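You operate a simulated robot arm through the tools that you are given. There is no shell and no other tool.

You run a simulated robot arm. Do the job below in one go: nothing can be reset, and whatever is moved stays where it is left.

JOB
Wipe the rust off the fat yellow banded tube and oil a strip along its top.
Fine: wipe with the white cloth; oil with the blue cloth, pressed on the oily felt tray; put both back. A coat counts when it lies all over at full strength: go over it till it gets no stronger. What is to be rubbed or washed off counts as gone when no trace of it is left.

It is judged by the outcome, as a careful person would: the job done as asked, and still so three seconds after it is handed in. It fails if anything else is knocked over, pushed out of place, dropped, spilled or broken. Flat cloth is picked up by pressing the open fingertips on it (5 to 10 N) and closing them slowly along it; thin cloth reads only 2 to 8 mm in the jaws.

ROBOT AND FRAMES
A 7-joint arm with a two-finger parallel gripper, fixed in place. Base frame: the origin is at the foot of the arm, x ahead of it, y to its left, z up. Lengths are in m, angles in degrees, forces in N, time in s.
With the tool pointing down near the work surface it reaches from about 0.26 to 0.64 m from the base axis. Its first joint turns from -166.0 to 166.0 degrees. Payload 1.57 kg.
The TCP is the grasp point between the finger pads, 0.03 m short of the fingertips. In the tool frame z runs along the fingers and y along their closing line. Largest opening 0.08 m; finger width 0.017, thickness 0.012; the body of the gripper, 0.04 by 0.082 m, starts 0.08 m behind the TCP.
Orientation is that of the tool frame in the base frame, as a unit quaternion [x, y, z, w]. With the fingers straight down and closing along the base's y, the tool's x points along the base's -x, its y along +y and its z along -z.

CONTROLS
- The arm moves only by the tool send_rows. Its argument "increments" is a list of rows, each a list of 7 numbers: the turn, a rotation vector about the base's x, y, z in degrees, then the shift along the base's x, y, z in cm, then the finger opening in cm, from 0 to 8. In form: [[rx, ry, rz, tx, ty, tz, hand], ...]. A call has 1 to 20 rows; each row shifts and turns the commanded pose from where the row before left it. Rows are played at 5 a second. More than 0.05 m and 8.6 degrees between two rows, or a gripper value outside its range, and nothing of the call is played. A pose out of reach is approached as far as the arm can. The call stops where the force on the tool passes 40 N (or 10 N more than at its start, if that is more) or the arm is blocked; 0.2 s more then pass. The fingers move at their own pace (about 0.072 m/s each) and stop on an object; they squeeze with about 31 N. The grip force told is the motor's: it shows also when the fingers shut on nothing. Time passes only in rows, and 0.2 s behind the last, so rows that do not move let the fingers close. It gives the time, the measured TCP pose, the force on the tool (base axes), the opening and the grip force at its end, in the units of the frame above (readings bear some noise), with the torque about the TCP (base axes, N m) and any sound that the robot's microphone picked up.
- Cameras (640 x 400 px; columns grow to the right, rows downward): "scene" is fixed at [0.3992, -0.4982, 1.6985]; the picture's right is [0.99, 0.11, 0.00], its down [0.10, -0.95, -0.30] and it looks along [-0.03, 0.30, -0.95] (base axes); focal length 374 px, centre (320, 200). "wrist" rides on the gripper at [0.072, -0.007, -0.122] in the tool frame; the picture's right is [0.09, 1.00, 0.00], its down [-0.84, 0.08, -0.54] and it looks along [-0.54, 0.05, 0.84] (tool axes); focal length 238 px, centre (320, 200).
- snapshot(camera): a new picture of that camera. It takes no simulated time.
- slide_trunk(by): slides the trunk up (or, below 0, down) by that many m; the arm rides with it, the base frame stays. It gives what a move gives, with no picture.
- point_at(camera, pixels): there is no depth. For up to 12 entries [column, row, z] of the newest picture of that camera ("zoom" is the newest enlarged one), the place [x, y] in the base frame at which the ray of that pixel passes the height z, good to about 0.003 m. It takes no simulated time.
- enlarge(camera, box): a new picture of the part [left, top, right, bottom] of that camera's present view, enlarged. It takes no simulated time.
- close_job(): hands the job in; it is judged then, once.

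Unless the task says otherwise, let go and move clear before handing in.

The tools are called after "Request:" by a JSON object that holds its "name" and its "arguments". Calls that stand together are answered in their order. send_rows: Moves the arm, as the interface text tells. Its arguments: {"type":"object","properties":{"increments":{"type":"array"}},"required":["increments"]} The other tools are called the same way: slide_trunk (by) slides the trunk up or down; snapshot (camera) takes a picture; point_at (camera, pixels) gives the place at which the rays of pixels pass given heights; enlarge (camera, box) takes an enlarged picture of a part of a camera's view; close_job () hands the job in.

At the start:

```text
time: 0.0
tcp_pos: [0.1815, -0.3154, 1.2196]
tcp_rot: [0.001, 1.0, -0.001, 0.0]
wrist_force: [0.4, -1.3, 0.8]
torque: [0.0, -0.02, -0.02]
width: 0.0798
gripper_force: 0.0
trunk travel left (down, up): [-0.7, 0.29]
```

scene: 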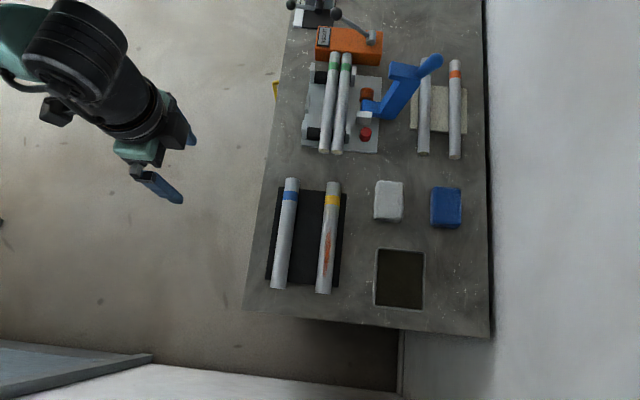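
wrist: 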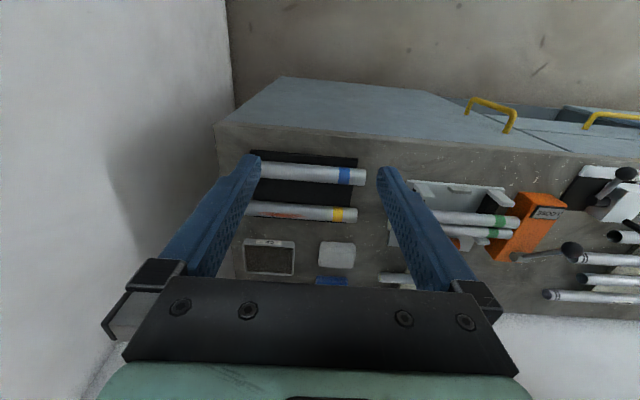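

The scene shows the yellow-banded tube (around 328,240) with a rust patch near (328,255), the white cloth at (388,200), the blue cloth at (446,207) and the felt tray at (399,280). I'll look closer before moving.

Request:
{"name": "enlarge", "arguments": {"camera": "scene", "box": [250, 160, 490, 310]}}

Request:
{"name": "enlarge", "arguments": {"camera": "scene", "box": [270, 0, 490, 170]}}

Request:
{"name": "enlarge", "arguments": {"camera": "wrist", "box": [220, 140, 420, 290]}}

```text
2.67 times, centred on (370, 235) of scene
```

zoom: 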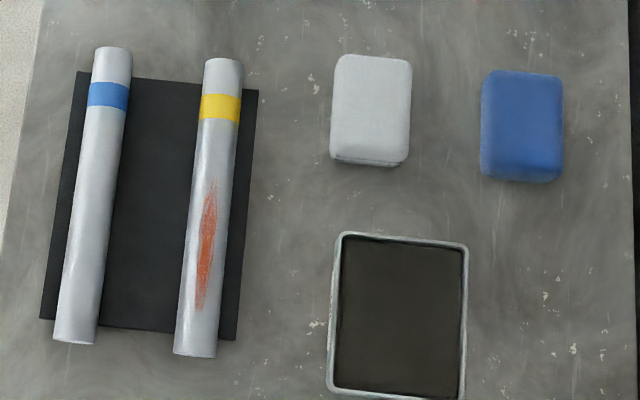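

```text
2.35 times, centred on (380, 85) of scene
```

zoom: 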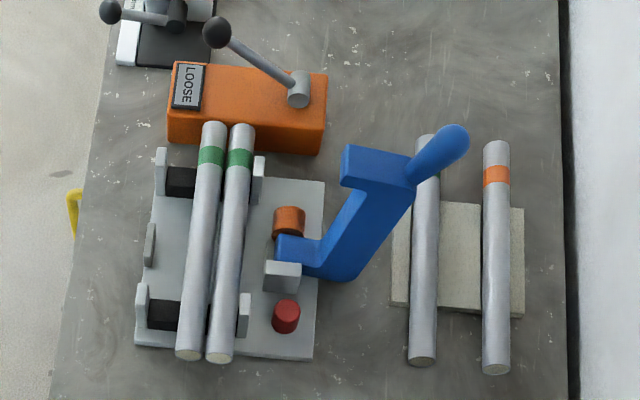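

```text
2.67 times, centred on (320, 215) of wrist
```

zoom: 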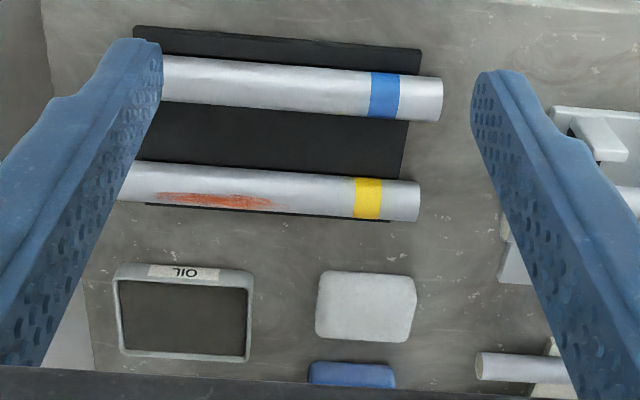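

I need the table height, so I'll intersect rays of the same features (tray corner, tube ends, cloth corners) from both cameras.

Request:
{"name": "point_at", "arguments": {"camera": "scene", "pixels": [[378.6, 247, 0.0], [378.6, 247, 0.2], [378.6, 247, 0.4], [378.6, 247, 0.6], [375, 222, 0.2], [375, 222, 0.4], [405, 182, 0.2], [405, 182, 0.4]]}}

Request:
{"name": "point_at", "arguments": {"camera": "wrist", "pixels": [[294.5, 242, 0.0], [294.5, 242, 0.2], [294.5, 242, 0.4], [294.5, 242, 0.6], [320, 242, 0.2], [320, 242, 0.4]]}}

```text
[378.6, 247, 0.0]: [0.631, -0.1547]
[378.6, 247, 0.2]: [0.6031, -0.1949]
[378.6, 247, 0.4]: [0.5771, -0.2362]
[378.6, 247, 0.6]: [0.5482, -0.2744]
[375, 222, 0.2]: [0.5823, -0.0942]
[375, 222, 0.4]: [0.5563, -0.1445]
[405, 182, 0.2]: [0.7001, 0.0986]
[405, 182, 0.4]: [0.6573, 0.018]
```

```text
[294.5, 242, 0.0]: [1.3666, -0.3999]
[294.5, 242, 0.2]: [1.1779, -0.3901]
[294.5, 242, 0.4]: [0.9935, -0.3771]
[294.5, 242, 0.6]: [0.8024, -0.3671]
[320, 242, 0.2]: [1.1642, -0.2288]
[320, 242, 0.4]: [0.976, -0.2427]
```

The rays meet at about z ≈ 0.92, so the table lies near 0.9. I'll map features of both pictures at that height.

Request:
{"name": "point_at", "arguments": {"camera": "scene", "pixels": [[378.6, 247, 0.9], [424.5, 252.5, 0.9], [374, 307, 0.9], [423, 310, 0.9], [376, 181, 0.9], [403, 183, 0.9], [374, 220, 0.9], [402, 221, 0.9], [432, 188, 0.9], [460, 188, 0.9], [431, 225, 0.9], [460, 227, 0.9]]}}

Request:
{"name": "point_at", "arguments": {"camera": "wrist", "pixels": [[294.5, 242, 0.9], [243, 240, 0.9], [246, 272, 0.9], [294, 275, 0.9], [320.5, 242, 0.9], [355, 244, 0.9], [319, 266, 0.9], [353, 268, 0.9], [358, 167, 0.9], [477.0, 213.3, 0.9], [385, 169, 0.9], [376, 217, 0.9]]}}

Request:
{"name": "point_at", "arguments": {"camera": "scene", "pixels": [[326.5, 183, 0.95], [340.5, 184, 0.95], [315.5, 292, 0.95], [331.0, 293, 0.95], [284, 178, 0.95], [299, 179, 0.95], [270, 287, 0.95], [286, 288, 0.95], [329, 228, 0.95], [325.5, 276, 0.95], [280, 187, 0.9], [347, 194, 0.9]]}}

```text
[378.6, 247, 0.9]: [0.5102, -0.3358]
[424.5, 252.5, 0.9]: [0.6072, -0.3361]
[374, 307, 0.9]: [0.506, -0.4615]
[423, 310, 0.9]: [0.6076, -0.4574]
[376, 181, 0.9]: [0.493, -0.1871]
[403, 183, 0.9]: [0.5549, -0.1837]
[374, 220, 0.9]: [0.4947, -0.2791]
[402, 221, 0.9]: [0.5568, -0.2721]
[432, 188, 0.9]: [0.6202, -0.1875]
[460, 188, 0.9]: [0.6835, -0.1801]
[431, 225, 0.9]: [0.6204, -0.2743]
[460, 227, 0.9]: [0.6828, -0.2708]
```

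```text
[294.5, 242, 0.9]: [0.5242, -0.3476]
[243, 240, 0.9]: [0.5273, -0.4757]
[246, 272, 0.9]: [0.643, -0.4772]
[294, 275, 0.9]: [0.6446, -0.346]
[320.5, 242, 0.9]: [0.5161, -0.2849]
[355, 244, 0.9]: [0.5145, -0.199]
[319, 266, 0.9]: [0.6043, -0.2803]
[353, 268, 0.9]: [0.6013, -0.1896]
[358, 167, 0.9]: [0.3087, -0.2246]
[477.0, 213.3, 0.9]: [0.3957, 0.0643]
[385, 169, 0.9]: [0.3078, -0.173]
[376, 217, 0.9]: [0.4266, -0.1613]
```

```text
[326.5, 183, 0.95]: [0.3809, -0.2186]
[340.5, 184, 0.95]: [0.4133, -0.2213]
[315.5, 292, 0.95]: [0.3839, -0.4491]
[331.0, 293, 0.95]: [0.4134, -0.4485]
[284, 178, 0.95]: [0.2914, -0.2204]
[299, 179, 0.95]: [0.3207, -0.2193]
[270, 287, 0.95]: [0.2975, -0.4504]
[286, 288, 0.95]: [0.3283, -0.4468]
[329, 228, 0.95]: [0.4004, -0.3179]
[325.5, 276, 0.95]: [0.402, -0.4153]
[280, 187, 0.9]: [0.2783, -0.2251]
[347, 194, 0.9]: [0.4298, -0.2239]
```

The table is at about 0.90–0.91. The white cloth is near (0.525,-0.23), the blue cloth near (0.65,-0.23), the tray near (0.557,-0.397) and the yellow tube at x≈0.397, y -0.22…-0.45. I'll move to a viewing pose above the work to look closer.

Request:
{"name": "send_rows", "arguments": {"increments": [[0, 0, 0, 3.4, 0.8, -1.2, 8], [0, 0, 0, 3.4, 0.8, -1.2, 8], [0, 0, 0, 3.4, 0.8, -1.2, 8], [0, 0, 0, 3.4, 0.8, -1.2, 8], [0, 0, 0, 3.4, 0.8, -1.2, 8], [0, 0, 0, 3.4, 0.8, -1.2, 8], [0, 0, 0, 3.4, 0.8, -1.2, 8], [0, 0, 0, 0, 0, 0, 8]]}}

Request:
{"name": "snapshot", "arguments": {"camera": "wrist"}}

Request:
{"name": "snapshot", "arguments": {"camera": "scene"}}

```text
time: 1.8
tcp_pos: [0.4183, -0.2601, 1.1322]
tcp_rot: [0.002, 1.0, -0.001, 0.0]
wrist_force: [-0.3, -0.3, 0.7]
torque: [-0.01, 0.0, -0.04]
width: 0.0799
gripper_force: 0.1
trunk travel left (down, up): [-0.7, 0.29]
```

```text
taken
```

wrist: 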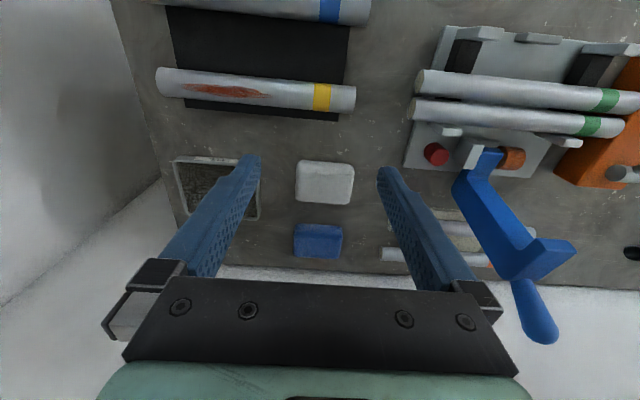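

```text
taken
```

scene: 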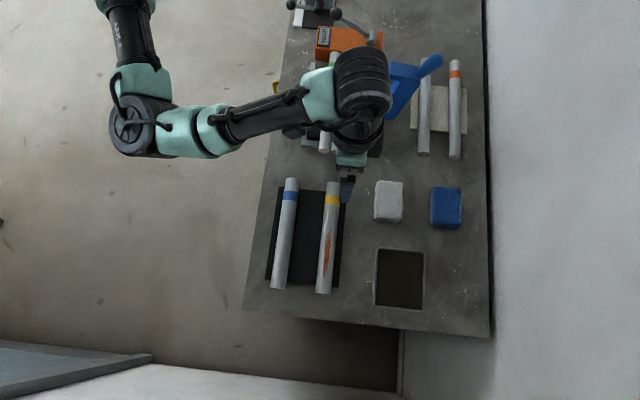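

The wrist view shows the tube at (255,90) with its rust, both cloths at (325,182) and (318,240), and the tray partly behind a finger. I'll zoom in on them.

Request:
{"name": "enlarge", "arguments": {"camera": "wrist", "box": [260, 140, 390, 270]}}

Request:
{"name": "enlarge", "arguments": {"camera": "wrist", "box": [140, 0, 380, 150]}}

Request:
{"name": "point_at", "arguments": {"camera": "wrist", "pixels": [[300, 161, 0.9], [352, 163, 0.9], [295, 200, 0.9], [352, 204, 0.9], [297, 225, 0.9], [342, 226, 0.9], [294, 256, 0.9], [340, 259, 0.9], [158, 82, 0.92], [354, 98, 0.92], [172, 160, 0.91], [237, 158, 0.91]]}}

```text
3.08 times, centred on (325, 205) of wrist
```

zoom: 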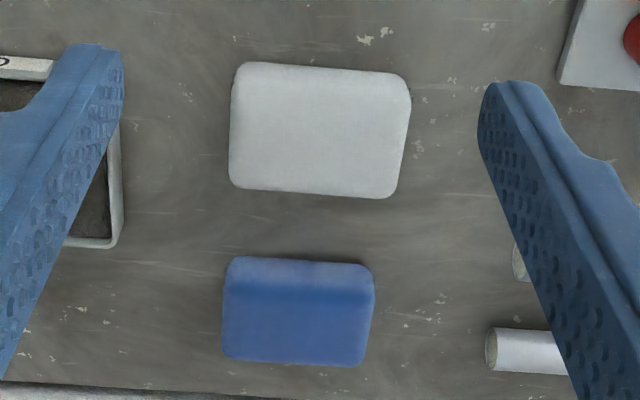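

```text
2.67 times, centred on (260, 75) of wrist
```

zoom: 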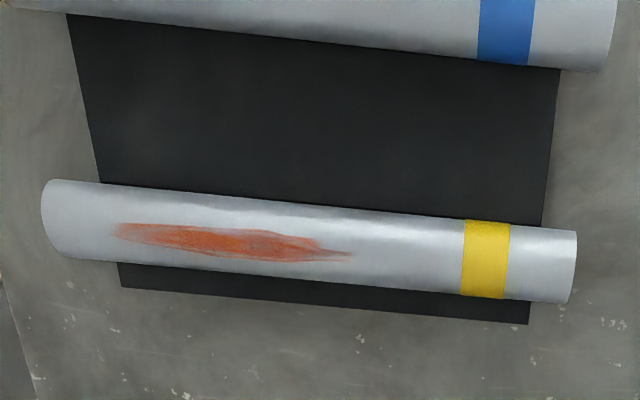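

```text
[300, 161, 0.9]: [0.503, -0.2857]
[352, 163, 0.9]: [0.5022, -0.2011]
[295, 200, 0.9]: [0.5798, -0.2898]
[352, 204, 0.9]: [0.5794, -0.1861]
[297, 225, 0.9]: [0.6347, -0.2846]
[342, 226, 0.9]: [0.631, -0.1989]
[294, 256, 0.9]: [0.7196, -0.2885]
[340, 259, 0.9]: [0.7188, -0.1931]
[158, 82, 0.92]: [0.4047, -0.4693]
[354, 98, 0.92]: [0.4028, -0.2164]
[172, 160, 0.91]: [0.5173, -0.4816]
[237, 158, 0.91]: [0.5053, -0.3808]
```

I need the table height more exactly, so I'll compare table features (the mat corner and paint specks) between the two views.

Request:
{"name": "point_at", "arguments": {"camera": "wrist", "pixels": [[337.9, 121.1, 0.9], [346, 100.5, 0.9], [469, 151, 0.9]]}}

Request:
{"name": "enlarge", "arguments": {"camera": "scene", "box": [310, 170, 420, 240]}}

Request:
{"name": "enlarge", "arguments": {"camera": "wrist", "box": [280, 80, 400, 160]}}

```text
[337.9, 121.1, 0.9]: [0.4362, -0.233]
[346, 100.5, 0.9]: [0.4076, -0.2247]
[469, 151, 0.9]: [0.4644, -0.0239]
```

```text
5.71 times, centred on (365, 205) of scene
```

zoom: 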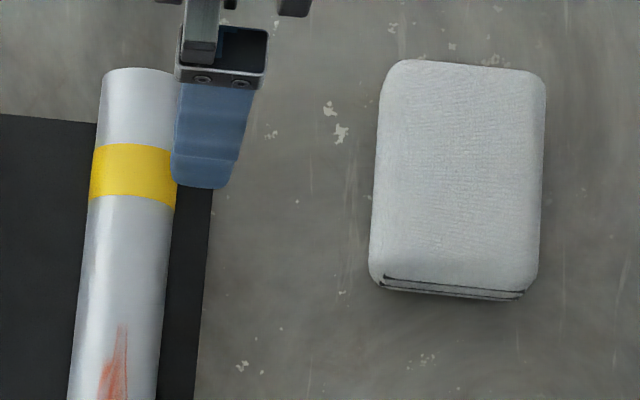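

```text
5.00 times, centred on (340, 120) of wrist
```

zoom: 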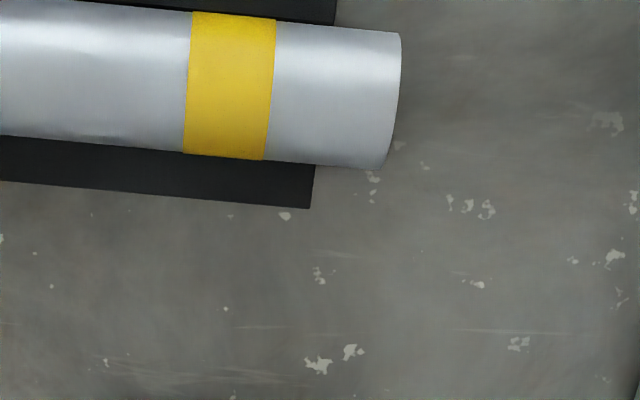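

Request:
{"name": "point_at", "arguments": {"camera": "wrist", "pixels": [[339.6, 153, 0.88], [339.6, 153, 0.9], [339.6, 153, 0.92], [346.4, 150.4, 0.9], [340, 135, 0.9]]}}

Request:
{"name": "point_at", "arguments": {"camera": "scene", "pixels": [[368.85, 193.3, 0.88], [368.85, 193.3, 0.9], [368.85, 193.3, 0.92], [366.75, 188.9, 0.9], [356.6, 193.6, 0.9]]}}

```text
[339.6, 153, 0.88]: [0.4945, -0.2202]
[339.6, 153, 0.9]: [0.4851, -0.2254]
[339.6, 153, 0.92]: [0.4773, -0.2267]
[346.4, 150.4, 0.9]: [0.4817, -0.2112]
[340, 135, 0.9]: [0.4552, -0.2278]
```

```text
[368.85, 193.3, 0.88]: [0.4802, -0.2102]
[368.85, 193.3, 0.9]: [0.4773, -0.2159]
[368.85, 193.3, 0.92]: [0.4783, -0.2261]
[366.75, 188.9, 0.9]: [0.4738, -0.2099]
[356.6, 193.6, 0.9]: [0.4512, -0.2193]
```

Specks match best at z≈0.915–0.92, so that is the table. The cloths look like folded pads about 6×9 cm and 2–3 cm thick. I'll turn the tool 90° so the fingers close along x, and move toward the white cloth for a closer look.

Request:
{"name": "send_rows", "arguments": {"increments": [[0, 0, 8.2, 0.9, -0.5, 0, 8], [0, 0, 8.2, 0.9, -0.5, 0, 8], [0, 0, 8.2, 0.9, -0.5, 0, 8], [0, 0, 8.2, 0.9, -0.5, 0, 8], [0, 0, 8.2, 0.9, -0.5, 0, 8], [0, 0, 8.2, 0.9, -0.5, 0, 8], [0, 0, 8.2, 0.9, -0.5, 0, 8], [0, 0, 8.2, 0.9, -0.5, 0, 8], [0, 0, 8.2, 0.9, -0.5, 0, 8], [0, 0, 8.2, 0.9, -0.5, 0, 8], [0, 0, 8.0, 0.9, -0.5, 0, 8], [0, 0, 0, 0, 0, 0, 8]]}}

Request:
{"name": "snapshot", "arguments": {"camera": "wrist"}}

Request:
{"name": "snapshot", "arguments": {"camera": "scene"}}

```text
time: 4.4
tcp_pos: [0.5188, -0.315, 1.136]
tcp_rot: [-0.707, 0.708, 0.0, 0.001]
wrist_force: [1.2, 0.5, 0.8]
torque: [0.0, -0.02, -0.01]
width: 0.0802
gripper_force: 0.1
trunk travel left (down, up): [-0.7, 0.29]
```

```text
taken
```

wrist: 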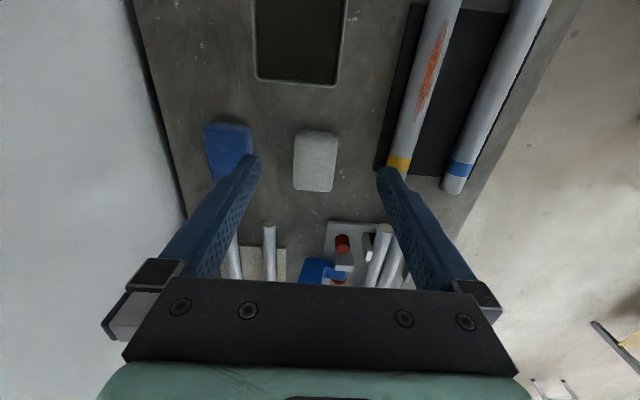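

```text
taken
```

scene: 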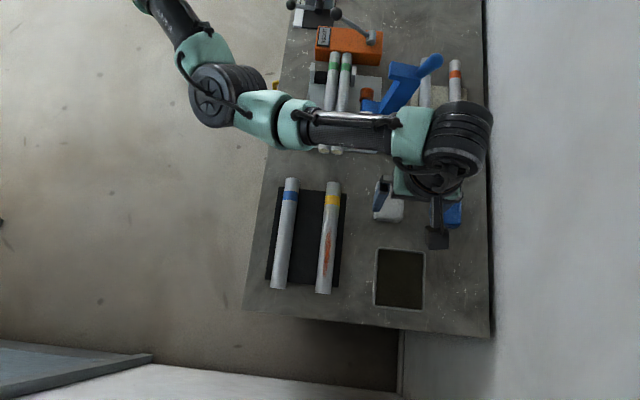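

The arm reached this pose, with the white cloth at (316,160) in the wrist view and the tray at (300,40). I'll zoom in on the cloths from this side to judge their thickness and the gripping faces.

Request:
{"name": "enlarge", "arguments": {"camera": "wrist", "box": [190, 100, 350, 200]}}

Request:
{"name": "point_at", "arguments": {"camera": "wrist", "pixels": [[299, 131, 0.93], [334, 133, 0.93], [293, 190, 0.93], [332, 191, 0.93], [204, 126, 0.93], [249, 126, 0.93], [211, 178, 0.93], [258, 82, 0.92], [338, 86, 0.92], [262, 74, 0.92], [335, 78, 0.92], [405, 172, 0.94]]}}

```text
4.00 times, centred on (270, 150) of wrist
```

zoom: 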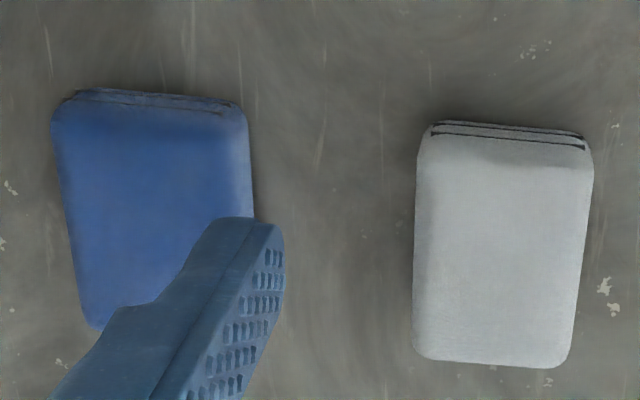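

```text
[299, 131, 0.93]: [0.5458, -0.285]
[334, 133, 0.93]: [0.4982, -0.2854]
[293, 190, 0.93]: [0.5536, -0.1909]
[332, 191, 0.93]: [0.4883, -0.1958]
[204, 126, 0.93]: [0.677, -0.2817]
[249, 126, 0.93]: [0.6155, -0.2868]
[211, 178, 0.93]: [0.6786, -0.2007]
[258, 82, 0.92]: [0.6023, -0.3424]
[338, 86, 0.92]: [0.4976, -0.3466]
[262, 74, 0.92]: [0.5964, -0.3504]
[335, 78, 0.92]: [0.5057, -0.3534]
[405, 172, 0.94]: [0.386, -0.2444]
```

I'll lower the hand and back off toward -y, staying above the tray with the fingertips at about 0.99, to see the cloths' front faces at a flatter angle.

Request:
{"name": "send_rows", "arguments": {"increments": [[0, 0, 0, 0, -2.0, -2.4, 8], [0, 0, 0, 0, -2.0, -2.4, 8], [0, 0, 0, 0, -2.0, -2.4, 8], [0, 0, 0, 0, -2.0, -2.4, 8], [0, 0, 0, 0, -1.0, -2.0, 8], [0, 0, 0, 0, 0, 0, 8]]}}

Request:
{"name": "snapshot", "arguments": {"camera": "wrist"}}

Request:
{"name": "snapshot", "arguments": {"camera": "scene"}}

Request:
{"name": "enlarge", "arguments": {"camera": "wrist", "box": [220, 130, 380, 230]}}

```text
time: 5.8
tcp_pos: [0.5075, -0.3954, 1.0226]
tcp_rot: [0.707, -0.707, 0.001, 0.0]
wrist_force: [0.1, 0.0, 0.9]
torque: [-0.02, 0.0, 0.02]
width: 0.0799
gripper_force: 0.0
out of reach, approached as far as the arm can: row 4, 5
trunk travel left (down, up): [-0.7, 0.29]
```

```text
taken
```

wrist: 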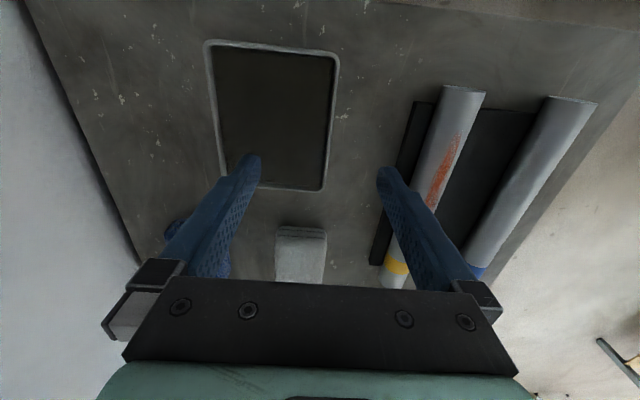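

```text
taken
```

scene: 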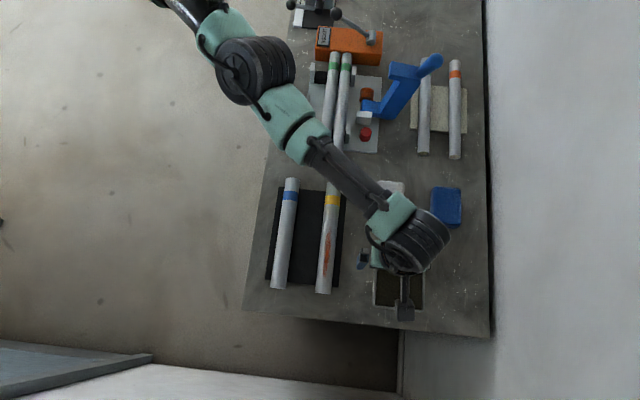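

```text
4.00 times, centred on (300, 180) of wrist
```

zoom: 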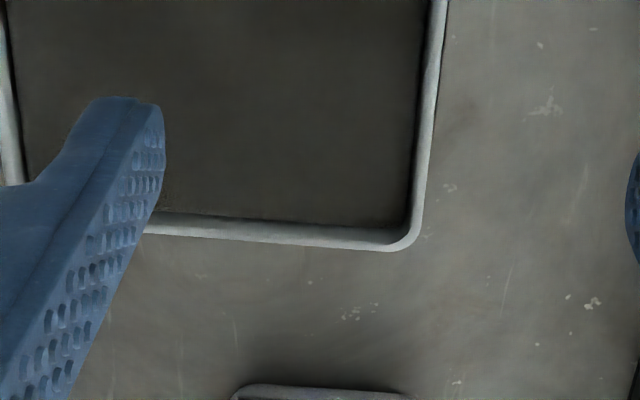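

Rows 4–5 were out of reach at radius about 0.643, and the tray and blue cloth lie near 0.68, so I need to find how reach depends on height. I'll go up and push outward in free air to test.

Request:
{"name": "send_rows", "arguments": {"increments": [[0, 0, 0, 0, 0, 4, 8], [0, 0, 0, 0, 0, 4, 8], [0, 0, 0, 0, 0, 4, 8], [0, 0, 0, 0, 0, 4, 8], [0, 0, 0, 1.5, -1.2, 0, 8], [0, 0, 0, 1.5, -1.2, 0, 8], [0, 0, 0, 1.5, -1.2, 0, 8], [0, 0, 0, 1.5, -1.2, 0, 8], [0, 0, 0, 0, 0, 0, 8]]}}

```text
time: 7.8
tcp_pos: [0.5077, -0.3957, 1.1816]
tcp_rot: [-0.706, 0.708, -0.001, 0.001]
wrist_force: [0.0, -0.3, -0.1]
torque: [0.0, -0.01, -0.03]
width: 0.0799
gripper_force: 0.1
out of reach, approached as far as the arm can: row 5, 6, 7, 8
trunk travel left (down, up): [-0.7, 0.29]
```

The limit is again a radius of about 0.644 at z=1.18, so height hardly matters. I'll test whether tilting the fingers outward extends the reach.

Request:
{"name": "send_rows", "arguments": {"increments": [[-4.6, -5.9, 0, 0, 0, 0, 8], [-4.6, -5.9, 0, 0, 0, 0, 8], [0, 0, 0, 1.2, -0.9, 0, 8], [0, 0, 0, 1.2, -0.9, 0, 8], [0, 0, 0, 1.2, -0.9, 0, 8], [0, 0, 0, 1.2, -0.9, 0, 8], [0, 0, 0, 1.2, -0.9, 0, 8], [0, 0, 0, 1.2, -0.9, 0, 8], [0, 0, 0, 0, 0, 0, 8]]}}

Request:
{"name": "snapshot", "arguments": {"camera": "wrist"}}

Request:
{"name": "snapshot", "arguments": {"camera": "scene"}}

```text
time: 9.8
tcp_pos: [0.5556, -0.4294, 1.1797]
tcp_rot: [-0.701, 0.701, -0.129, 0.016]
wrist_force: [-0.1, 0.2, 0.7]
torque: [-0.01, -0.03, 0.03]
width: 0.08
gripper_force: 0.1
out of reach, approached as far as the arm can: row 7, 8
trunk travel left (down, up): [-0.7, 0.29]
```

```text
taken
```

wrist: 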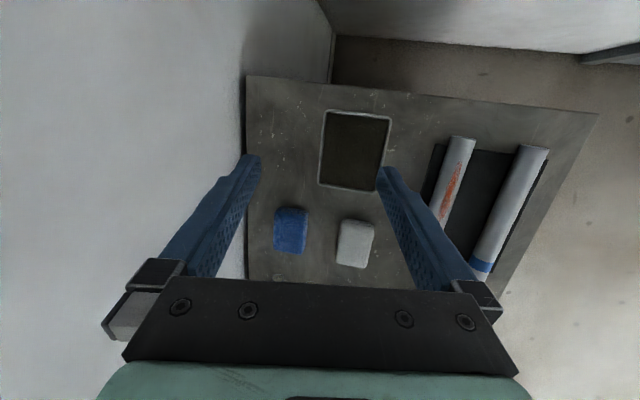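

```text
taken
```

scene: 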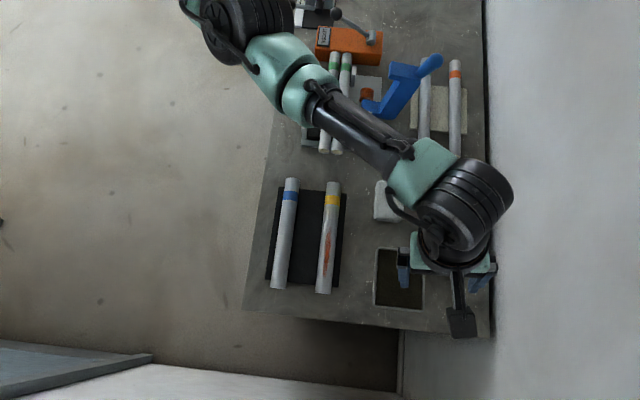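

A 15° outward tilt brings the reach to a radius of 0.702, so both the tray and the blue cloth can be reached with a modest tilt. I'll untilt now and go above the white cloth at about (0.52,-0.238) to look at it.

Request:
{"name": "send_rows", "arguments": {"increments": [[4.6, 5.9, 0, -0.5, 2.0, 0, 8], [4.6, 5.9, 0, -0.5, 2.0, 0, 8], [0, 0, 0, -0.5, 2.5, -1.5, 8], [0, 0, 0, -0.5, 2.5, -1.5, 8], [0, 0, 0, -0.5, 2.5, -2, 8], [0, 0, 0, -0.5, 2.5, -2, 8], [0, 0, 0, -0.5, 2.5, -2, 8], [0, 0, 0, 0, 2.5, -2, 8], [0, 0, 0, 0, 0, 0, 8]]}}

Request:
{"name": "snapshot", "arguments": {"camera": "wrist"}}

Request:
{"name": "snapshot", "arguments": {"camera": "scene"}}

```text
time: 11.8
tcp_pos: [0.4998, -0.2283, 1.0694]
tcp_rot: [-0.707, 0.708, 0.0, 0.001]
wrist_force: [0.3, 0.5, 0.2]
torque: [0.02, 0.01, -0.01]
width: 0.0802
gripper_force: 0.0
out of reach, approached as far as the arm can: row 1, 2
trunk travel left (down, up): [-0.7, 0.29]
```

```text
taken
```

wrist: 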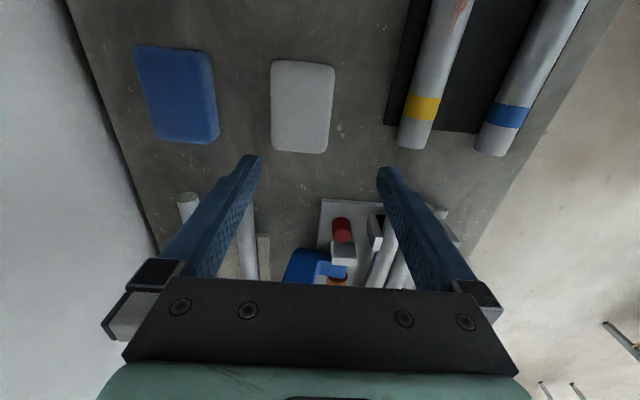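

```text
taken
```

scene: 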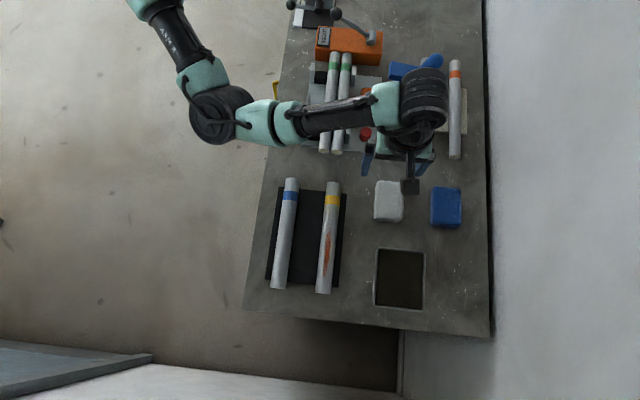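

I'm at (0.50,-0.228,1.069) with the white cloth centred at about (302,105) in the wrist view. I'll measure its outline precisely.

Request:
{"name": "enlarge", "arguments": {"camera": "wrist", "box": [240, 40, 400, 170]}}

Request:
{"name": "point_at", "arguments": {"camera": "wrist", "pixels": [[272, 64, 0.93], [334, 66, 0.93], [271, 105, 0.93], [333, 105, 0.93], [272, 150, 0.93], [326, 152, 0.93], [302, 60, 0.93], [300, 153, 0.93], [302, 60, 0.94], [300, 153, 0.94]]}}

Request:
{"name": "enlarge", "arguments": {"camera": "scene", "box": [360, 170, 480, 240]}}

```text
3.08 times, centred on (320, 105) of wrist
```

zoom: 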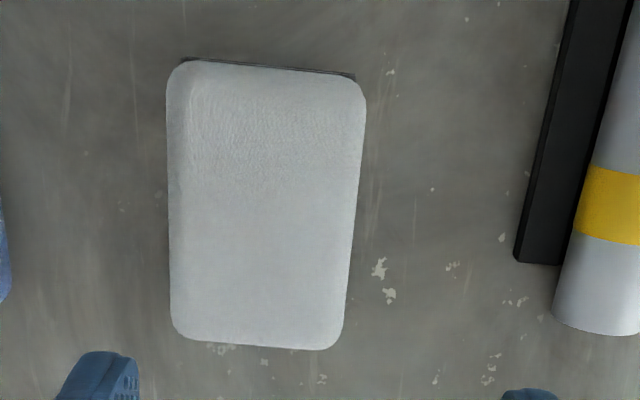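

```text
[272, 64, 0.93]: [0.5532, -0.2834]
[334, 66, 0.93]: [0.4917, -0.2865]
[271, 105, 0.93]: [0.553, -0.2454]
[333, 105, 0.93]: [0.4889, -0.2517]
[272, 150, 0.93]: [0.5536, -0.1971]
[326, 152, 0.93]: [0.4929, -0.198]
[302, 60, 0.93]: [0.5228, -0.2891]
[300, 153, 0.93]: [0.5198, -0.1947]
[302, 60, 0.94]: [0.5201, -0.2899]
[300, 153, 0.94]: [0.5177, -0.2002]
```

```text
5.33 times, centred on (420, 205) of scene
```

zoom: 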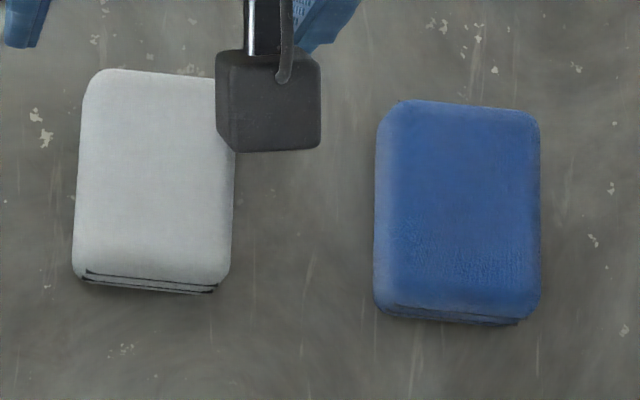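

The white cloth spans x 0.490–0.553 and y -0.288…-0.197, narrow enough in x to fit inside the open jaws. I'll centre over (0.5215,-0.242) and come down around it, slowly at the end.

Request:
{"name": "send_rows", "arguments": {"increments": [[0, 0, 0, 1.1, -0.6, 0, 8], [0, 0, 0, 1.07, -0.7, 0, 8], [0, 0, 0, 0, 0, -2.5, 8], [0, 0, 0, 0, 0, -2.5, 8], [0, 0, 0, 0, 0, -2, 8], [0, 0, 0, 0, 0, -1, 8], [0, 0, 0, 0, 0, -0.5, 8], [0, 0, 0, 0, 0, -0.5, 8], [0, 0, 0, 0, 0, 0, 8]]}}

Request:
{"name": "snapshot", "arguments": {"camera": "wrist"}}

Request:
{"name": "snapshot", "arguments": {"camera": "scene"}}

```text
time: 13.8
tcp_pos: [0.5198, -0.2405, 0.9796]
tcp_rot: [-0.706, 0.708, -0.001, 0.0]
wrist_force: [-0.5, 0.6, -0.4]
torque: [-0.03, 0.0, 0.0]
width: 0.0802
gripper_force: 0.0
trunk travel left (down, up): [-0.7, 0.29]
```

```text
taken
```

wrist: 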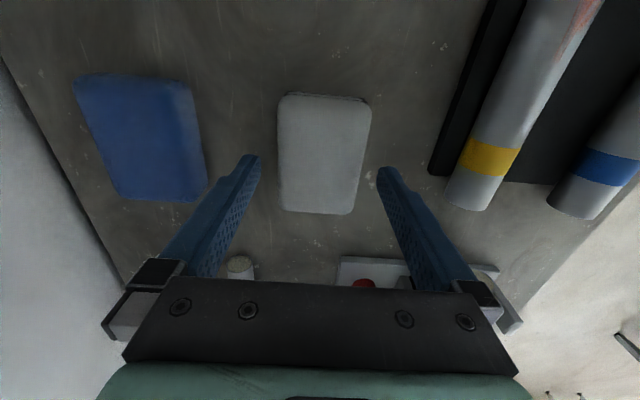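

```text
taken
```

scene: 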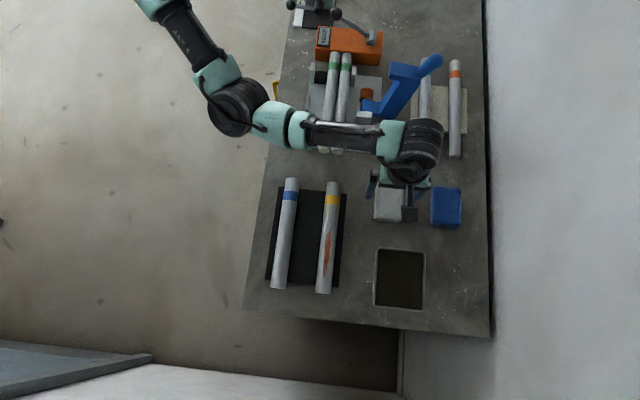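

The cloth sits centred between the fingertips at about columns 280–355, and nothing touches yet with the tips near z 0.95. I'll lower in small steps toward the table, watching the force.

Request:
{"name": "send_rows", "arguments": {"increments": [[0, 0, 0, 0, 0, -0.4, 8], [0, 0, 0, 0, 0, -0.4, 8], [0, 0, 0, 0, 0, -0.4, 8], [0, 0, 0, 0, 0, -0.4, 8], [0, 0, 0, 0, 0, -0.3, 8], [0, 0, 0, 0, 0, 0, 8]]}}

Request:
{"name": "snapshot", "arguments": {"camera": "wrist"}}

Request:
{"name": "enlarge", "arguments": {"camera": "scene", "box": [340, 160, 480, 240]}}

```text
time: 15.2
tcp_pos: [0.5208, -0.2423, 0.9608]
tcp_rot: [-0.707, 0.707, 0.0, 0.0]
wrist_force: [0.2, -0.8, 0.3]
torque: [0.01, 0.01, 0.02]
width: 0.08
gripper_force: 0.0
trunk travel left (down, up): [-0.7, 0.29]
```

```text
taken
```

wrist: 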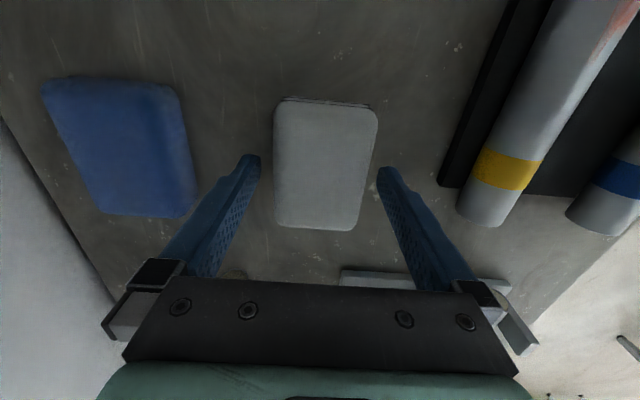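

```text
4.57 times, centred on (410, 200) of scene
```

zoom: 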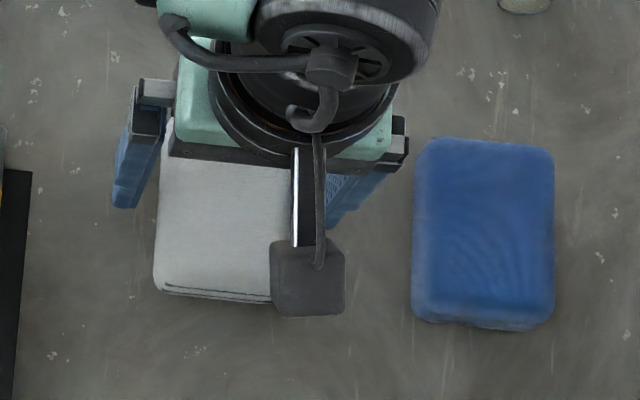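

No contact yet with the fingertips at about 0.931. I'll feel for the table with small downward steps so that I know its exact height.

Request:
{"name": "send_rows", "arguments": {"increments": [[0, 0, 0, 0, 0, -0.2, 8], [0, 0, 0, 0, 0, -0.2, 8], [0, 0, 0, 0, 0, -0.2, 8], [0, 0, 0, 0, 0, -0.2, 8], [0, 0, 0, 0, 0, 0, 8]]}}

```text
time: 16.4
tcp_pos: [0.5198, -0.2412, 0.9535]
tcp_rot: [-0.707, 0.708, -0.001, 0.001]
wrist_force: [-0.7, 0.0, -0.4]
torque: [0.03, -0.02, 0.01]
width: 0.0799
gripper_force: 0.0
trunk travel left (down, up): [-0.7, 0.29]
```

Request:
{"name": "send_rows", "arguments": {"increments": [[0, 0, 0, 0, 0, -0.15, 8], [0, 0, 0, 0, 0, -0.15, 8], [0, 0, 0, 0, 0, -0.15, 8], [0, 0, 0, 0, 0, 0, 8]]}}

Request:
{"name": "snapshot", "arguments": {"camera": "wrist"}}

```text
time: 17.4
tcp_pos: [0.5198, -0.2434, 0.9499]
tcp_rot: [-0.707, 0.707, -0.002, 0.001]
wrist_force: [-0.7, -0.3, 7.2]
torque: [0.04, 0.35, 0.0]
width: 0.0801
gripper_force: 0.0
trunk travel left (down, up): [-0.7, 0.29]
```

```text
taken
```

wrist: 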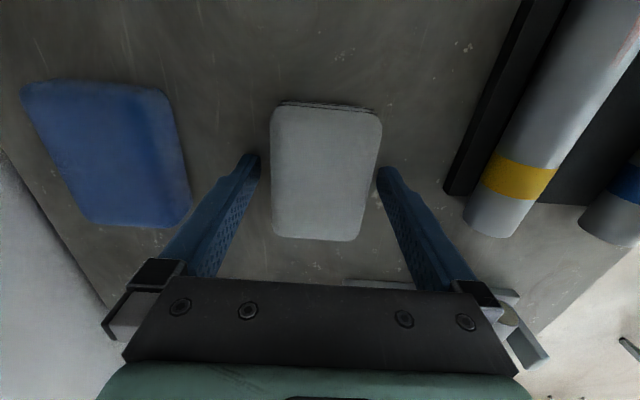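

The left fingertip touched at TCP z≈0.950 (7 N, torque showing the -x finger), so the table is at z≈0.920. I'll lift about 8 mm so the tips clear it and the cloth keeps some protrusion, then close slowly around the cloth.

Request:
{"name": "send_rows", "arguments": {"increments": [[0, 0, 0, 0, 0, 0.5, 8], [0, 0, 0, 0, 0, 0.4, 8], [0, 0, 0, 0, 0, 0, 7.5], [0, 0, 0, 0, 0, 0, 7.0], [0, 0, 0, 0, 0, 0, 6.7], [0, 0, 0, 0, 0, 0, 6.4], [0, 0, 0, 0, 0, 0, 6.1], [0, 0, 0, 0, 0, 0, 6.1]]}}

Request:
{"name": "snapshot", "arguments": {"camera": "wrist"}}

```text
time: 19.2
tcp_pos: [0.5207, -0.2425, 0.958]
tcp_rot: [-0.707, 0.707, 0.0, 0.0]
wrist_force: [0.1, -0.2, 0.5]
torque: [-0.01, 0.05, -0.04]
width: 0.0611
gripper_force: 0.0
trunk travel left (down, up): [-0.7, 0.29]
```

```text
taken
```

wrist: 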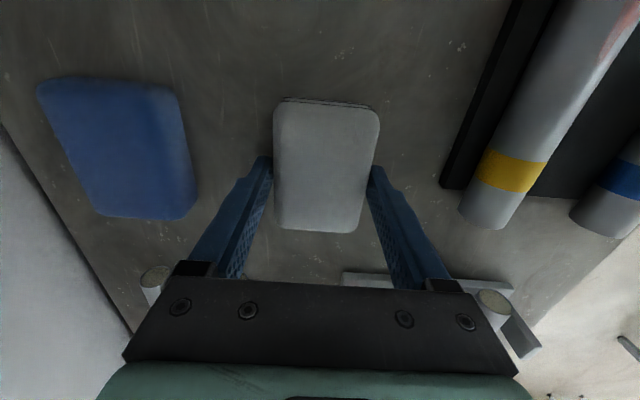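

At 61 mm there is no grip force yet and the fingers sit right beside the cloth edges. I'll keep closing slowly.

Request:
{"name": "send_rows", "arguments": {"increments": [[0, 0, 0, 0, 0, 0, 5.9], [0, 0, 0, 0, 0, 0, 5.7], [0, 0, 0, 0, 0, 0, 5.5], [0, 0, 0, 0, 0, 0, 5.3], [0, 0, 0, 0, 0, 0, 5.1], [0, 0, 0, 0, 0, 0, 5.1]]}}

Request:
{"name": "snapshot", "arguments": {"camera": "wrist"}}

```text
time: 20.6
tcp_pos: [0.5206, -0.2414, 0.9592]
tcp_rot: [-0.706, 0.708, -0.001, 0.0]
wrist_force: [0.2, 0.4, -0.1]
torque: [0.02, 0.03, 0.02]
width: 0.0589
gripper_force: 31.0
trunk travel left (down, up): [-0.7, 0.29]
```

```text
taken
```

wrist: 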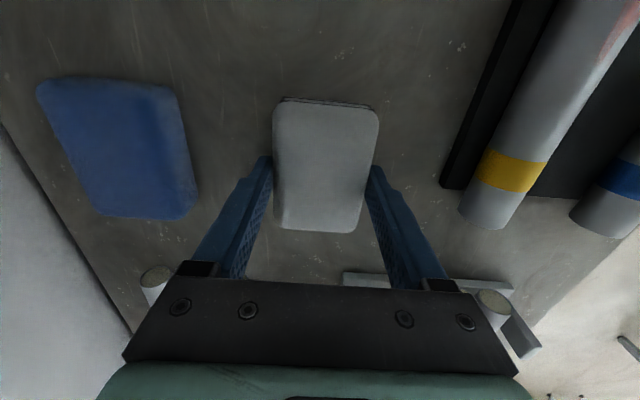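

The jaws stopped on the cloth at 58.9 mm with 31 N, so it is a firm pad. I'll lift it gently and look.

Request:
{"name": "send_rows", "arguments": {"increments": [[0, 0, 0, 0, 0, 0.5, 5.1], [0, 0, 0, 0, 0, 1, 5.1], [0, 0, 0, 0, 0, 2, 5.1], [0, 0, 0, 0, 0, 3, 5.1], [0, 0, 0, 0, 0, 3, 5.1], [0, 0, 0, 0, 0, 0, 5.1]]}}

Request:
{"name": "snapshot", "arguments": {"camera": "wrist"}}

Request:
{"name": "enlarge", "arguments": {"camera": "scene", "box": [340, 160, 480, 240]}}

```text
time: 22.0
tcp_pos: [0.5193, -0.2409, 1.0518]
tcp_rot: [-0.706, 0.708, 0.0, 0.001]
wrist_force: [0.0, -0.7, -0.3]
torque: [0.02, -0.01, -0.03]
width: 0.0588
gripper_force: 31.1
trunk travel left (down, up): [-0.7, 0.29]
```

```text
taken
```

wrist: 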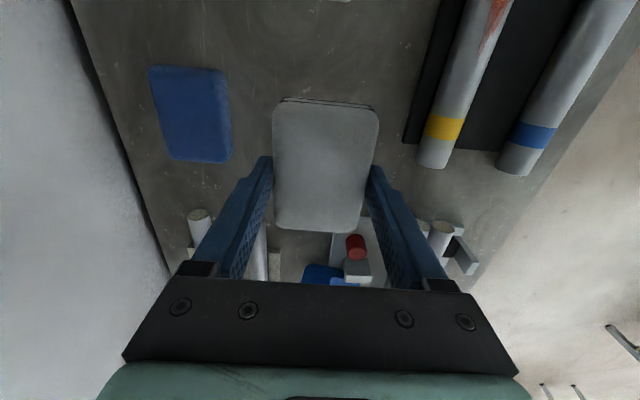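

```text
4.57 times, centred on (410, 200) of scene
```

zoom: 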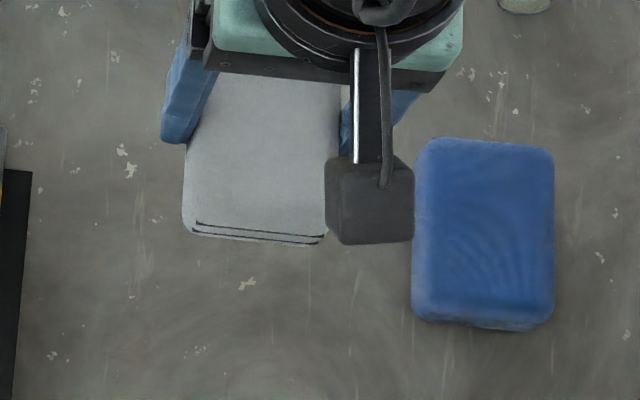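

The cloth is held level, with its bottom about 8.5 mm below the fingertips. Next I'll carry it above the middle of the rust on the tube (x≈0.398, y≈-0.365) and come down to just above the expected contact.

Request:
{"name": "send_rows", "arguments": {"increments": [[0, 0, 0, -3.0, -3.0, 0, 5.1], [0, 0, 0, -3.0, -3.0, 0, 5.1], [0, 0, 0, -3.0, -3.0, 0, 5.1], [0, 0, 0, -3.27, -3.3, 0, 5.1], [0, 0, 0, 0, 0, -1.5, 5.1], [0, 0, 0, 0, 0, -1.5, 5.1], [0, 0, 0, 0, 0, -1.0, 5.1], [0, 0, 0, 0, 0, 0, 5.1]]}}

Request:
{"name": "snapshot", "arguments": {"camera": "wrist"}}

Request:
{"name": "snapshot", "arguments": {"camera": "scene"}}

```text
time: 23.8
tcp_pos: [0.3954, -0.3652, 1.013]
tcp_rot: [-0.707, 0.708, -0.001, 0.001]
wrist_force: [0.6, 0.2, -0.4]
torque: [0.05, 0.02, -0.04]
width: 0.0587
gripper_force: 31.2
trunk travel left (down, up): [-0.7, 0.29]
```

```text
taken
```

wrist: 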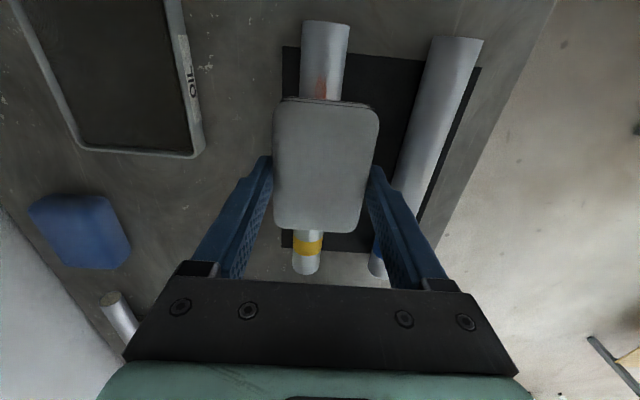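

```text
taken
```

scene: 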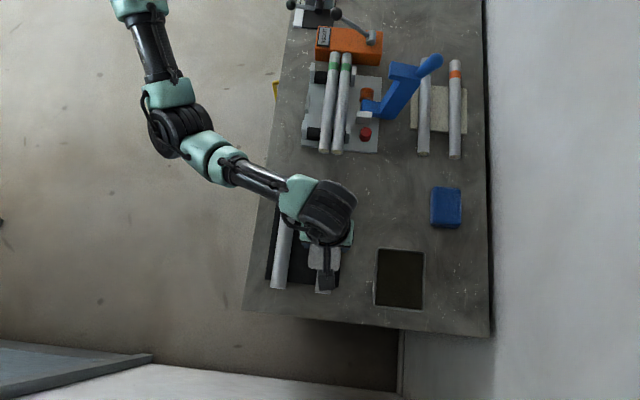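

I'll check the tube's x position from this wrist view before touching it.

Request:
{"name": "point_at", "arguments": {"camera": "wrist", "pixels": [[301.5, 40, 0.94], [349, 42, 0.94], [299, 90, 0.94], [342, 92, 0.94], [294, 245, 0.94], [323, 245, 0.94], [292.5, 270, 0.94], [320, 272, 0.94]]}}

Request:
{"name": "enlarge", "arguments": {"camera": "wrist", "box": [260, 10, 400, 110]}}

```text
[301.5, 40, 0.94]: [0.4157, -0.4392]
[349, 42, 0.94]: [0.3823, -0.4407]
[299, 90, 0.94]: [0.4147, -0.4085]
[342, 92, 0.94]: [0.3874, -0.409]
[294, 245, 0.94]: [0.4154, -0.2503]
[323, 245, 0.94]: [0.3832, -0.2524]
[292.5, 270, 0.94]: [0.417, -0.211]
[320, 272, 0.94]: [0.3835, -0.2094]
```

```text
4.00 times, centred on (330, 60) of wrist
```

zoom: 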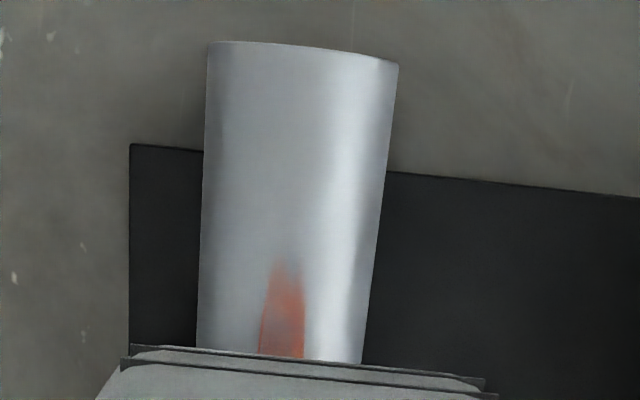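

The tube axis is at x≈0.399. I'll nudge +1 mm and descend gently toward contact, expected near TCP z≈0.99.

Request:
{"name": "send_rows", "arguments": {"increments": [[0, 0, 0, 0.1, 0, -0.5, 5.1], [0, 0, 0, 0, 0, -0.5, 5.1], [0, 0, 0, 0, 0, -0.3, 5.1], [0, 0, 0, 0, 0, -0.2, 5.1], [0, 0, 0, 0, 0, -0.2, 5.1], [0, 0, 0, 0, 0, 0, 5.1]]}}

```text
time: 25.2
tcp_pos: [0.3974, -0.3643, 0.9957]
tcp_rot: [-0.706, 0.708, -0.001, 0.0]
wrist_force: [0.4, 0.2, -1.6]
torque: [0.01, -0.01, -0.01]
width: 0.0591
gripper_force: 30.5
trunk travel left (down, up): [-0.7, 0.29]
```

Request:
{"name": "send_rows", "arguments": {"increments": [[0, 0, 0, 0, 0, -0.15, 5.1], [0, 0, 0, 0, 0, -0.15, 5.1], [0, 0, 0, 0, 0, 0, 5.1]]}}

```text
time: 26.0
tcp_pos: [0.3978, -0.3643, 0.9939]
tcp_rot: [-0.707, 0.707, 0.0, 0.0]
wrist_force: [0.0, -0.1, 0.8]
torque: [0.01, 0.01, -0.01]
width: 0.0587
gripper_force: 31.2
trunk travel left (down, up): [-0.7, 0.29]
```

Request:
{"name": "send_rows", "arguments": {"increments": [[0, 0, 0, 0, 0, -0.15, 5.1], [0, 0, 0, 0, 0, -0.15, 5.1], [0, 0, 0, 0, 0, 0, 5.1]]}}

```text
time: 26.8
tcp_pos: [0.3977, -0.3648, 0.9925]
tcp_rot: [-0.707, 0.707, -0.003, 0.001]
wrist_force: [-0.2, 0.9, 16.0]
torque: [0.24, -0.06, 0.02]
width: 0.059
gripper_force: 30.9
trunk travel left (down, up): [-0.7, 0.29]
```

Contact: 16 N at TCP z 0.9925, so the tube top is at about 0.954. I'll ease off slightly and make a first short stroke along the tube to check that it stays put.

Request:
{"name": "send_rows", "arguments": {"increments": [[0, 0, 0, 0, 0, 0.07, 5.1], [0, 0, 0, 0, -0.7, 0, 5.1], [0, 0, 0, 0, -0.7, 0, 5.1], [0, 0, 0, 0, -0.7, 0, 5.1], [0, 0, 0, 0, 0, 0, 5.1]]}}

Request:
{"name": "snapshot", "arguments": {"camera": "scene"}}

Request:
{"name": "snapshot", "arguments": {"camera": "wrist"}}

```text
time: 28.0
tcp_pos: [0.397, -0.3843, 0.9914]
tcp_rot: [0.707, -0.707, 0.002, 0.0]
wrist_force: [-0.2, 7.2, 15.8]
torque: [0.21, 0.0, 0.02]
width: 0.0589
gripper_force: 31.0
trunk travel left (down, up): [-0.7, 0.29]
```

```text
taken
```

scene: 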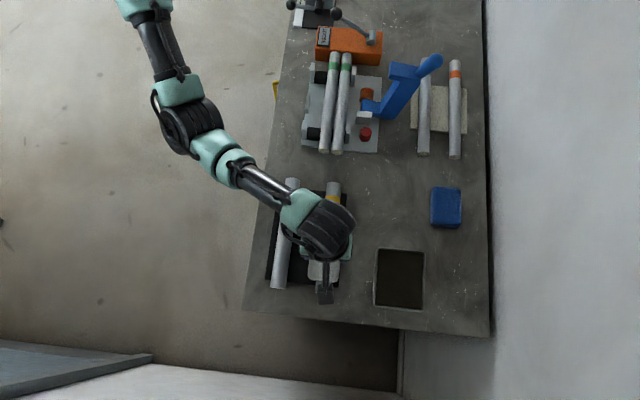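

```text
taken
```

wrist: 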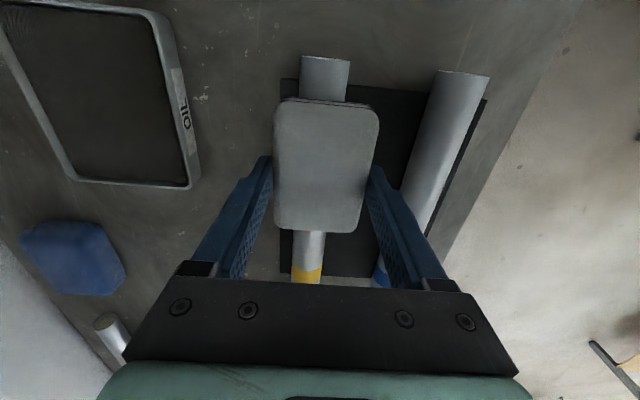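

The stroke rubs with 7 N drag at 16 N load. I'll check that the tube hasn't slid relative to the mat.

Request:
{"name": "point_at", "arguments": {"camera": "wrist", "pixels": [[302, 56, 0.945], [350, 60, 0.945], [282, 80, 0.922], [307, 266, 0.95], [307, 283, 0.95]]}}

Request:
{"name": "enlarge", "arguments": {"camera": "wrist", "box": [260, 40, 400, 140]}}

Request:
{"name": "enlarge", "arguments": {"camera": "scene", "box": [260, 170, 400, 310]}}

```text
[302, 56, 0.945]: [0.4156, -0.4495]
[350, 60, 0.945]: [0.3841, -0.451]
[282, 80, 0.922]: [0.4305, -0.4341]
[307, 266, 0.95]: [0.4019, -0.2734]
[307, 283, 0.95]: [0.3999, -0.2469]
```

```text
4.00 times, centred on (330, 90) of wrist
```

zoom: 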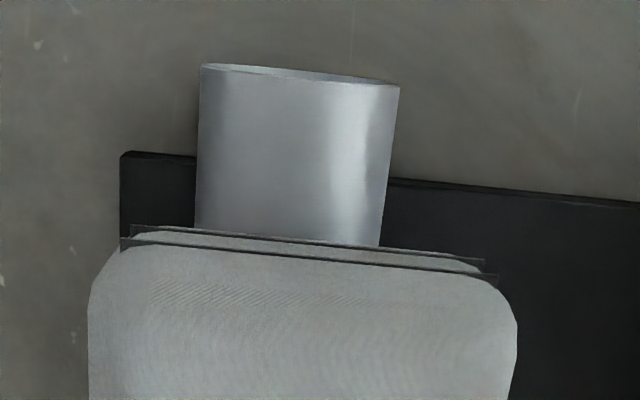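

```text
2.86 times, centred on (330, 240) of scene
```

zoom: 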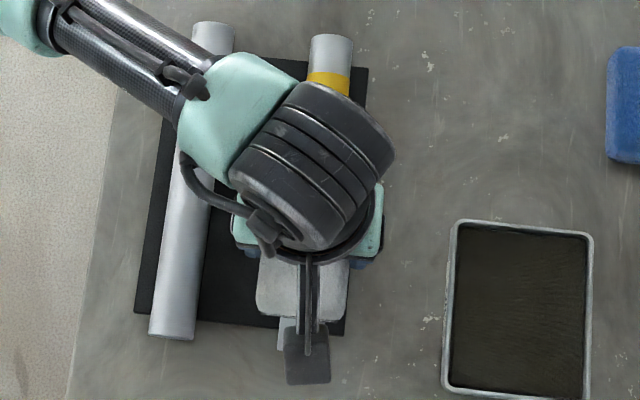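

The tube hasn't moved (its end is still at y≈-0.45). I'll do full back-and-forth strokes over the rust.

Request:
{"name": "send_rows", "arguments": {"increments": [[0, 0, 0, 0, -1.2, 0, 5.1], [0, 0, 0, 0, -1.2, 0, 5.1], [0, 0, 0, 0, 1.2, 0, 5.1], [0, 0, 0, 0, 1.2, 0, 5.1], [0, 0, 0, 0, 1.2, 0, 5.1], [0, 0, 0, 0, 1.2, 0, 5.1], [0, 0, 0, 0, 1.2, 0, 5.1], [0, 0, 0, 0, 1.2, 0, 5.1], [0, 0, 0, 0, 1.2, 0, 5.1], [0, 0, 0, 0, 1.2, 0, 5.1], [0, 0, 0, 0, -1.2, 0, 5.1], [0, 0, 0, 0, -1.2, 0, 5.1], [0, 0, 0, 0, -1.2, 0, 5.1], [0, 0, 0, 0, -1.2, 0, 5.1], [0, 0, 0, 0, -1.2, 0, 5.1], [0, 0, 0, 0, -1.2, 0, 5.1], [0, 0, 0, 0, -1.2, 0, 5.1], [0, 0, 0, 0, -1.2, 0, 5.1], [0, 0, 0, 0, 0, 0, 5.1]]}}

```text
time: 32.0
tcp_pos: [0.3982, -0.4082, 0.9916]
tcp_rot: [-0.707, 0.708, -0.002, 0.0]
wrist_force: [-1.7, 6.7, 17.6]
torque: [0.19, 0.01, 0.03]
width: 0.0589
gripper_force: 31.2
trunk travel left (down, up): [-0.7, 0.29]
```

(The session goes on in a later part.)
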